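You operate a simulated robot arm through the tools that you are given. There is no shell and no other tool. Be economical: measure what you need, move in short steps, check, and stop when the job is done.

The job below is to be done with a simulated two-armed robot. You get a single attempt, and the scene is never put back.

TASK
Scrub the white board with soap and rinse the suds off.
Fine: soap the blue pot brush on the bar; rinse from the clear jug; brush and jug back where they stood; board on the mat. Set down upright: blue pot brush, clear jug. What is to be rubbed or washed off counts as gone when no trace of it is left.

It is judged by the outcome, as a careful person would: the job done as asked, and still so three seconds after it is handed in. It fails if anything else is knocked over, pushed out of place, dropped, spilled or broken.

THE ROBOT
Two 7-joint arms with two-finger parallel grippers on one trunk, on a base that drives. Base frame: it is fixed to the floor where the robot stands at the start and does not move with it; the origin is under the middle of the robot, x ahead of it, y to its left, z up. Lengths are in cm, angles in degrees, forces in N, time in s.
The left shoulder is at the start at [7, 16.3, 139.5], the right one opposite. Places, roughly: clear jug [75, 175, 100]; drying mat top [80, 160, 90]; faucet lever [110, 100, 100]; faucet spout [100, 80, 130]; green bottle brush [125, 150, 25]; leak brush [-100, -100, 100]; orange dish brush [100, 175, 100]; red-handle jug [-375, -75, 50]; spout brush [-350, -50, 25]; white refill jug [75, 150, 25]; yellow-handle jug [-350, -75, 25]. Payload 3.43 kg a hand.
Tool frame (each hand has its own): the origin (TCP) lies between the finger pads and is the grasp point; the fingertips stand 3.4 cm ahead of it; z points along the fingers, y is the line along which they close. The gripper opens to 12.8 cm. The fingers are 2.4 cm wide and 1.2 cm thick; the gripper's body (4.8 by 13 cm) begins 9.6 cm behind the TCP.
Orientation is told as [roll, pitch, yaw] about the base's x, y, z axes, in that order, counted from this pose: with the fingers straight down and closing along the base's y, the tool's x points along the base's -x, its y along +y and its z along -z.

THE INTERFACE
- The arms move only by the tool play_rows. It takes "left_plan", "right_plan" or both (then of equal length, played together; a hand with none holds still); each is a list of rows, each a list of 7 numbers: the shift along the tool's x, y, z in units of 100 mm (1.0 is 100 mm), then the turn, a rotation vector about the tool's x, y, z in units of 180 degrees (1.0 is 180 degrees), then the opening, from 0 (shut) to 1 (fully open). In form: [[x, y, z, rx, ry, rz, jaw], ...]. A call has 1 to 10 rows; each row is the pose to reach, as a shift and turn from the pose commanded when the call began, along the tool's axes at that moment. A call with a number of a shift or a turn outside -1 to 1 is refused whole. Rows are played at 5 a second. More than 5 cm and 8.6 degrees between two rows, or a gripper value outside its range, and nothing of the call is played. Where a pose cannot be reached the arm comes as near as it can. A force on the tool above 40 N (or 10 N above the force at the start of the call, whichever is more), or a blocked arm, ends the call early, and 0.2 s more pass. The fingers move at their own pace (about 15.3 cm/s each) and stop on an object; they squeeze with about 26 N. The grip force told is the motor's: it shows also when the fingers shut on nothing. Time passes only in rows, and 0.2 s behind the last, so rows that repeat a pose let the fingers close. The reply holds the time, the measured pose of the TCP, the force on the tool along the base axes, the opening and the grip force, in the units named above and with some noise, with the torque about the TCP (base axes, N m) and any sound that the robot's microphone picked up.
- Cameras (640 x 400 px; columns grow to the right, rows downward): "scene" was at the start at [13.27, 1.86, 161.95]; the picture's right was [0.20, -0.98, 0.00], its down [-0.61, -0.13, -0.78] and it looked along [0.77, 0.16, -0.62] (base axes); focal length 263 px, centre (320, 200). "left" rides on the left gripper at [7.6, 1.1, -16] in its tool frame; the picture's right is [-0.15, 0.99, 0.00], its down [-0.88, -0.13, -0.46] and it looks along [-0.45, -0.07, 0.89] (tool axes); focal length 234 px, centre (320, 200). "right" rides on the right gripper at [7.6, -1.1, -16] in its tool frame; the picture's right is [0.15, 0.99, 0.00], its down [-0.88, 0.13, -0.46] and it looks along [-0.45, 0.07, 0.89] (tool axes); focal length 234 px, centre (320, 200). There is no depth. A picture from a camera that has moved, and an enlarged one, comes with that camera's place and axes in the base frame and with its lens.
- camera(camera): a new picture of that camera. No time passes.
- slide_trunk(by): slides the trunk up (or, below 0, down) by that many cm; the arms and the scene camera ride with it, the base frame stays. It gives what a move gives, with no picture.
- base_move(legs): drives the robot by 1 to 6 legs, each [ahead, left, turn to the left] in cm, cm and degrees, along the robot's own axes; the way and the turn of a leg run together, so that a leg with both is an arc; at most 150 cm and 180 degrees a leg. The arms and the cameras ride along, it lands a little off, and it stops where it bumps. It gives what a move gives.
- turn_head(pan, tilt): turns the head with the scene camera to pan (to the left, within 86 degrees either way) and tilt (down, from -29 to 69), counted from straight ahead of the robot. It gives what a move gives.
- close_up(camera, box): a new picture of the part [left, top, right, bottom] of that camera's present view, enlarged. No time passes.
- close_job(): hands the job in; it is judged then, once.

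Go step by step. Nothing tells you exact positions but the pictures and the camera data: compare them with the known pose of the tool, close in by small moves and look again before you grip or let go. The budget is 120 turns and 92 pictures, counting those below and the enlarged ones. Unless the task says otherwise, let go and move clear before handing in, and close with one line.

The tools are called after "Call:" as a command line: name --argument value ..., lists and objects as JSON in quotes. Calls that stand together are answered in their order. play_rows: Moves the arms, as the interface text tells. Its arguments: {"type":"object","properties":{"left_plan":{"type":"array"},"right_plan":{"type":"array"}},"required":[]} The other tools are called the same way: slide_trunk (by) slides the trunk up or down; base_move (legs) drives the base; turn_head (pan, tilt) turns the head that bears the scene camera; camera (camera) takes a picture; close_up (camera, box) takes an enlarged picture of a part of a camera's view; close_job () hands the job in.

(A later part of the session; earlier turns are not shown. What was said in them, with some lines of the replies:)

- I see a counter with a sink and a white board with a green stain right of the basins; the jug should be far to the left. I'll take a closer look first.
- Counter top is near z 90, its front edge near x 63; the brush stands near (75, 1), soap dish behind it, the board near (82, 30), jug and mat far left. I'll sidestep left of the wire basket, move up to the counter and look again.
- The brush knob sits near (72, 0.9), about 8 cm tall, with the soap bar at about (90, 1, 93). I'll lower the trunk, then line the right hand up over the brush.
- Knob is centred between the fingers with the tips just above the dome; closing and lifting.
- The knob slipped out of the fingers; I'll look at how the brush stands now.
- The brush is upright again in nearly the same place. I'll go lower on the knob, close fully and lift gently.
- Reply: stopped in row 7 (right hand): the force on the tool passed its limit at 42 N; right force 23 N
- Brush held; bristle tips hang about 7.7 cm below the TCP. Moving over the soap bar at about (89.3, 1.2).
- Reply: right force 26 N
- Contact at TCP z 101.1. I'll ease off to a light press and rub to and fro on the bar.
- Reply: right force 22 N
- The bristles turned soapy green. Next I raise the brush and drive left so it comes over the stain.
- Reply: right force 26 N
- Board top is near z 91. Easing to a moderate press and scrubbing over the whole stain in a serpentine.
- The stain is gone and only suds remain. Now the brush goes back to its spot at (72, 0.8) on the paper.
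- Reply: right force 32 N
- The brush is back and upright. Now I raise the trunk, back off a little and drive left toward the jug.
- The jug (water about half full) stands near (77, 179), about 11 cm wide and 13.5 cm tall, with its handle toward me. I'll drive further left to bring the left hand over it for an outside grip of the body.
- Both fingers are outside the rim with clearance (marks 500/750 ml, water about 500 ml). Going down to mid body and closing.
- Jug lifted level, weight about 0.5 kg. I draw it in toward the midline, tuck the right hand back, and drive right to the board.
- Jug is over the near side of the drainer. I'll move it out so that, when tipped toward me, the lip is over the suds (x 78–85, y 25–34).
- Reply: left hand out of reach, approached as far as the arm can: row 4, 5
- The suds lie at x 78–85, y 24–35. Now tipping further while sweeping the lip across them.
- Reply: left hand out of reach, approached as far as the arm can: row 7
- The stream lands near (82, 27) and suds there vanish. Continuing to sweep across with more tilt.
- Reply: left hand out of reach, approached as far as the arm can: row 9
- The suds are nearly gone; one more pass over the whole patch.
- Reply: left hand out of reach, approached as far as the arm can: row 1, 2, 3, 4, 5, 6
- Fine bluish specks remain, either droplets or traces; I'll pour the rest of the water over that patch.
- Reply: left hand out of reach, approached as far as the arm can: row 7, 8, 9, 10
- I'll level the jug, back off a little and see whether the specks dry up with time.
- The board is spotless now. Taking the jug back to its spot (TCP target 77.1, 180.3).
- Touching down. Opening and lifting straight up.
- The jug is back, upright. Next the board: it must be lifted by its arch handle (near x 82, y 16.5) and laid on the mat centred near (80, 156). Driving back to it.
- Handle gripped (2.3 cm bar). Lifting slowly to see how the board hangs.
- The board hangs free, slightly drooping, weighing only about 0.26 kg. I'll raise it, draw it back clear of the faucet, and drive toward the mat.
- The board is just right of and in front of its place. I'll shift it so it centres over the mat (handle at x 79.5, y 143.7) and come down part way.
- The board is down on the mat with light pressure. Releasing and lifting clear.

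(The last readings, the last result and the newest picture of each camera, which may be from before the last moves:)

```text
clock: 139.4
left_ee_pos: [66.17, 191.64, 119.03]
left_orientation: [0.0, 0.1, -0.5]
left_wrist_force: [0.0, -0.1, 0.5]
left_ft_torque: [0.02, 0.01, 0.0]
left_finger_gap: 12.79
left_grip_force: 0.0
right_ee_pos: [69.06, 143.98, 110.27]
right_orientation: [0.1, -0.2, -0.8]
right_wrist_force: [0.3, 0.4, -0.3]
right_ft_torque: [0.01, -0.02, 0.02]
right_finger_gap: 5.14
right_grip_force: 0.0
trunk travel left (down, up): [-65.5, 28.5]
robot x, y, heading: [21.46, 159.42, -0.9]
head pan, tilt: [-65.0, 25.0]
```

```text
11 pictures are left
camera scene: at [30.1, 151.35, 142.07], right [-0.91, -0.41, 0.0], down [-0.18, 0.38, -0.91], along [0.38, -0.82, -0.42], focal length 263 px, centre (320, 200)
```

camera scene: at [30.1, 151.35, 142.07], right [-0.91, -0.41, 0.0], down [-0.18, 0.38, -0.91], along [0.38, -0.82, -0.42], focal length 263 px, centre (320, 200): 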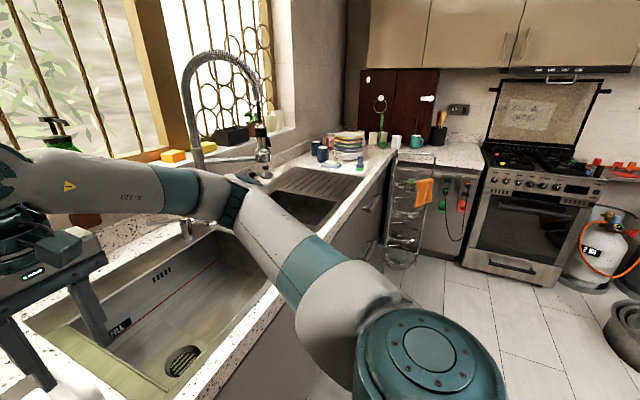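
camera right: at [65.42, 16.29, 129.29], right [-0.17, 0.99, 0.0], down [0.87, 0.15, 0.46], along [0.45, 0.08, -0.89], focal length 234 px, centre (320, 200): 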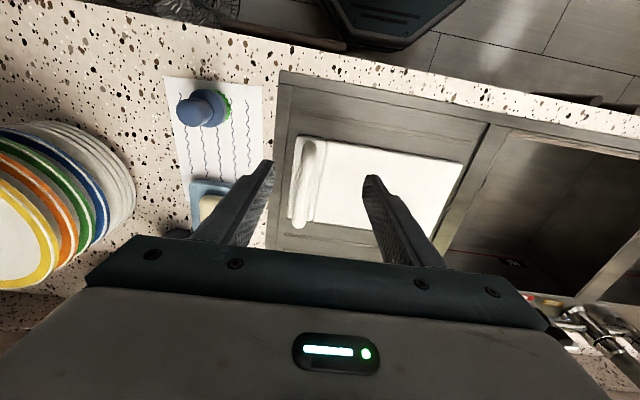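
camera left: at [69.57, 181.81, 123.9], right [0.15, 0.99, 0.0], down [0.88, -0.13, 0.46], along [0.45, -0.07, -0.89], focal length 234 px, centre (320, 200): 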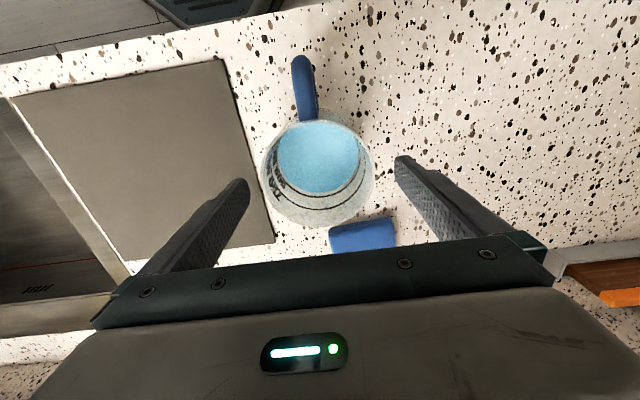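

Everything checks out: the board is clean on the mat, the jug and brush are upright on their spots, and both hands are empty and clear. I'm handing in.

Call:
close_job

```text
The job is handed in.
```

I scrubbed the white board with soap and rinsed it. It is clean with no stain or suds left and lies on the mat; the brush and the jug, now empty, are upright where they stood.
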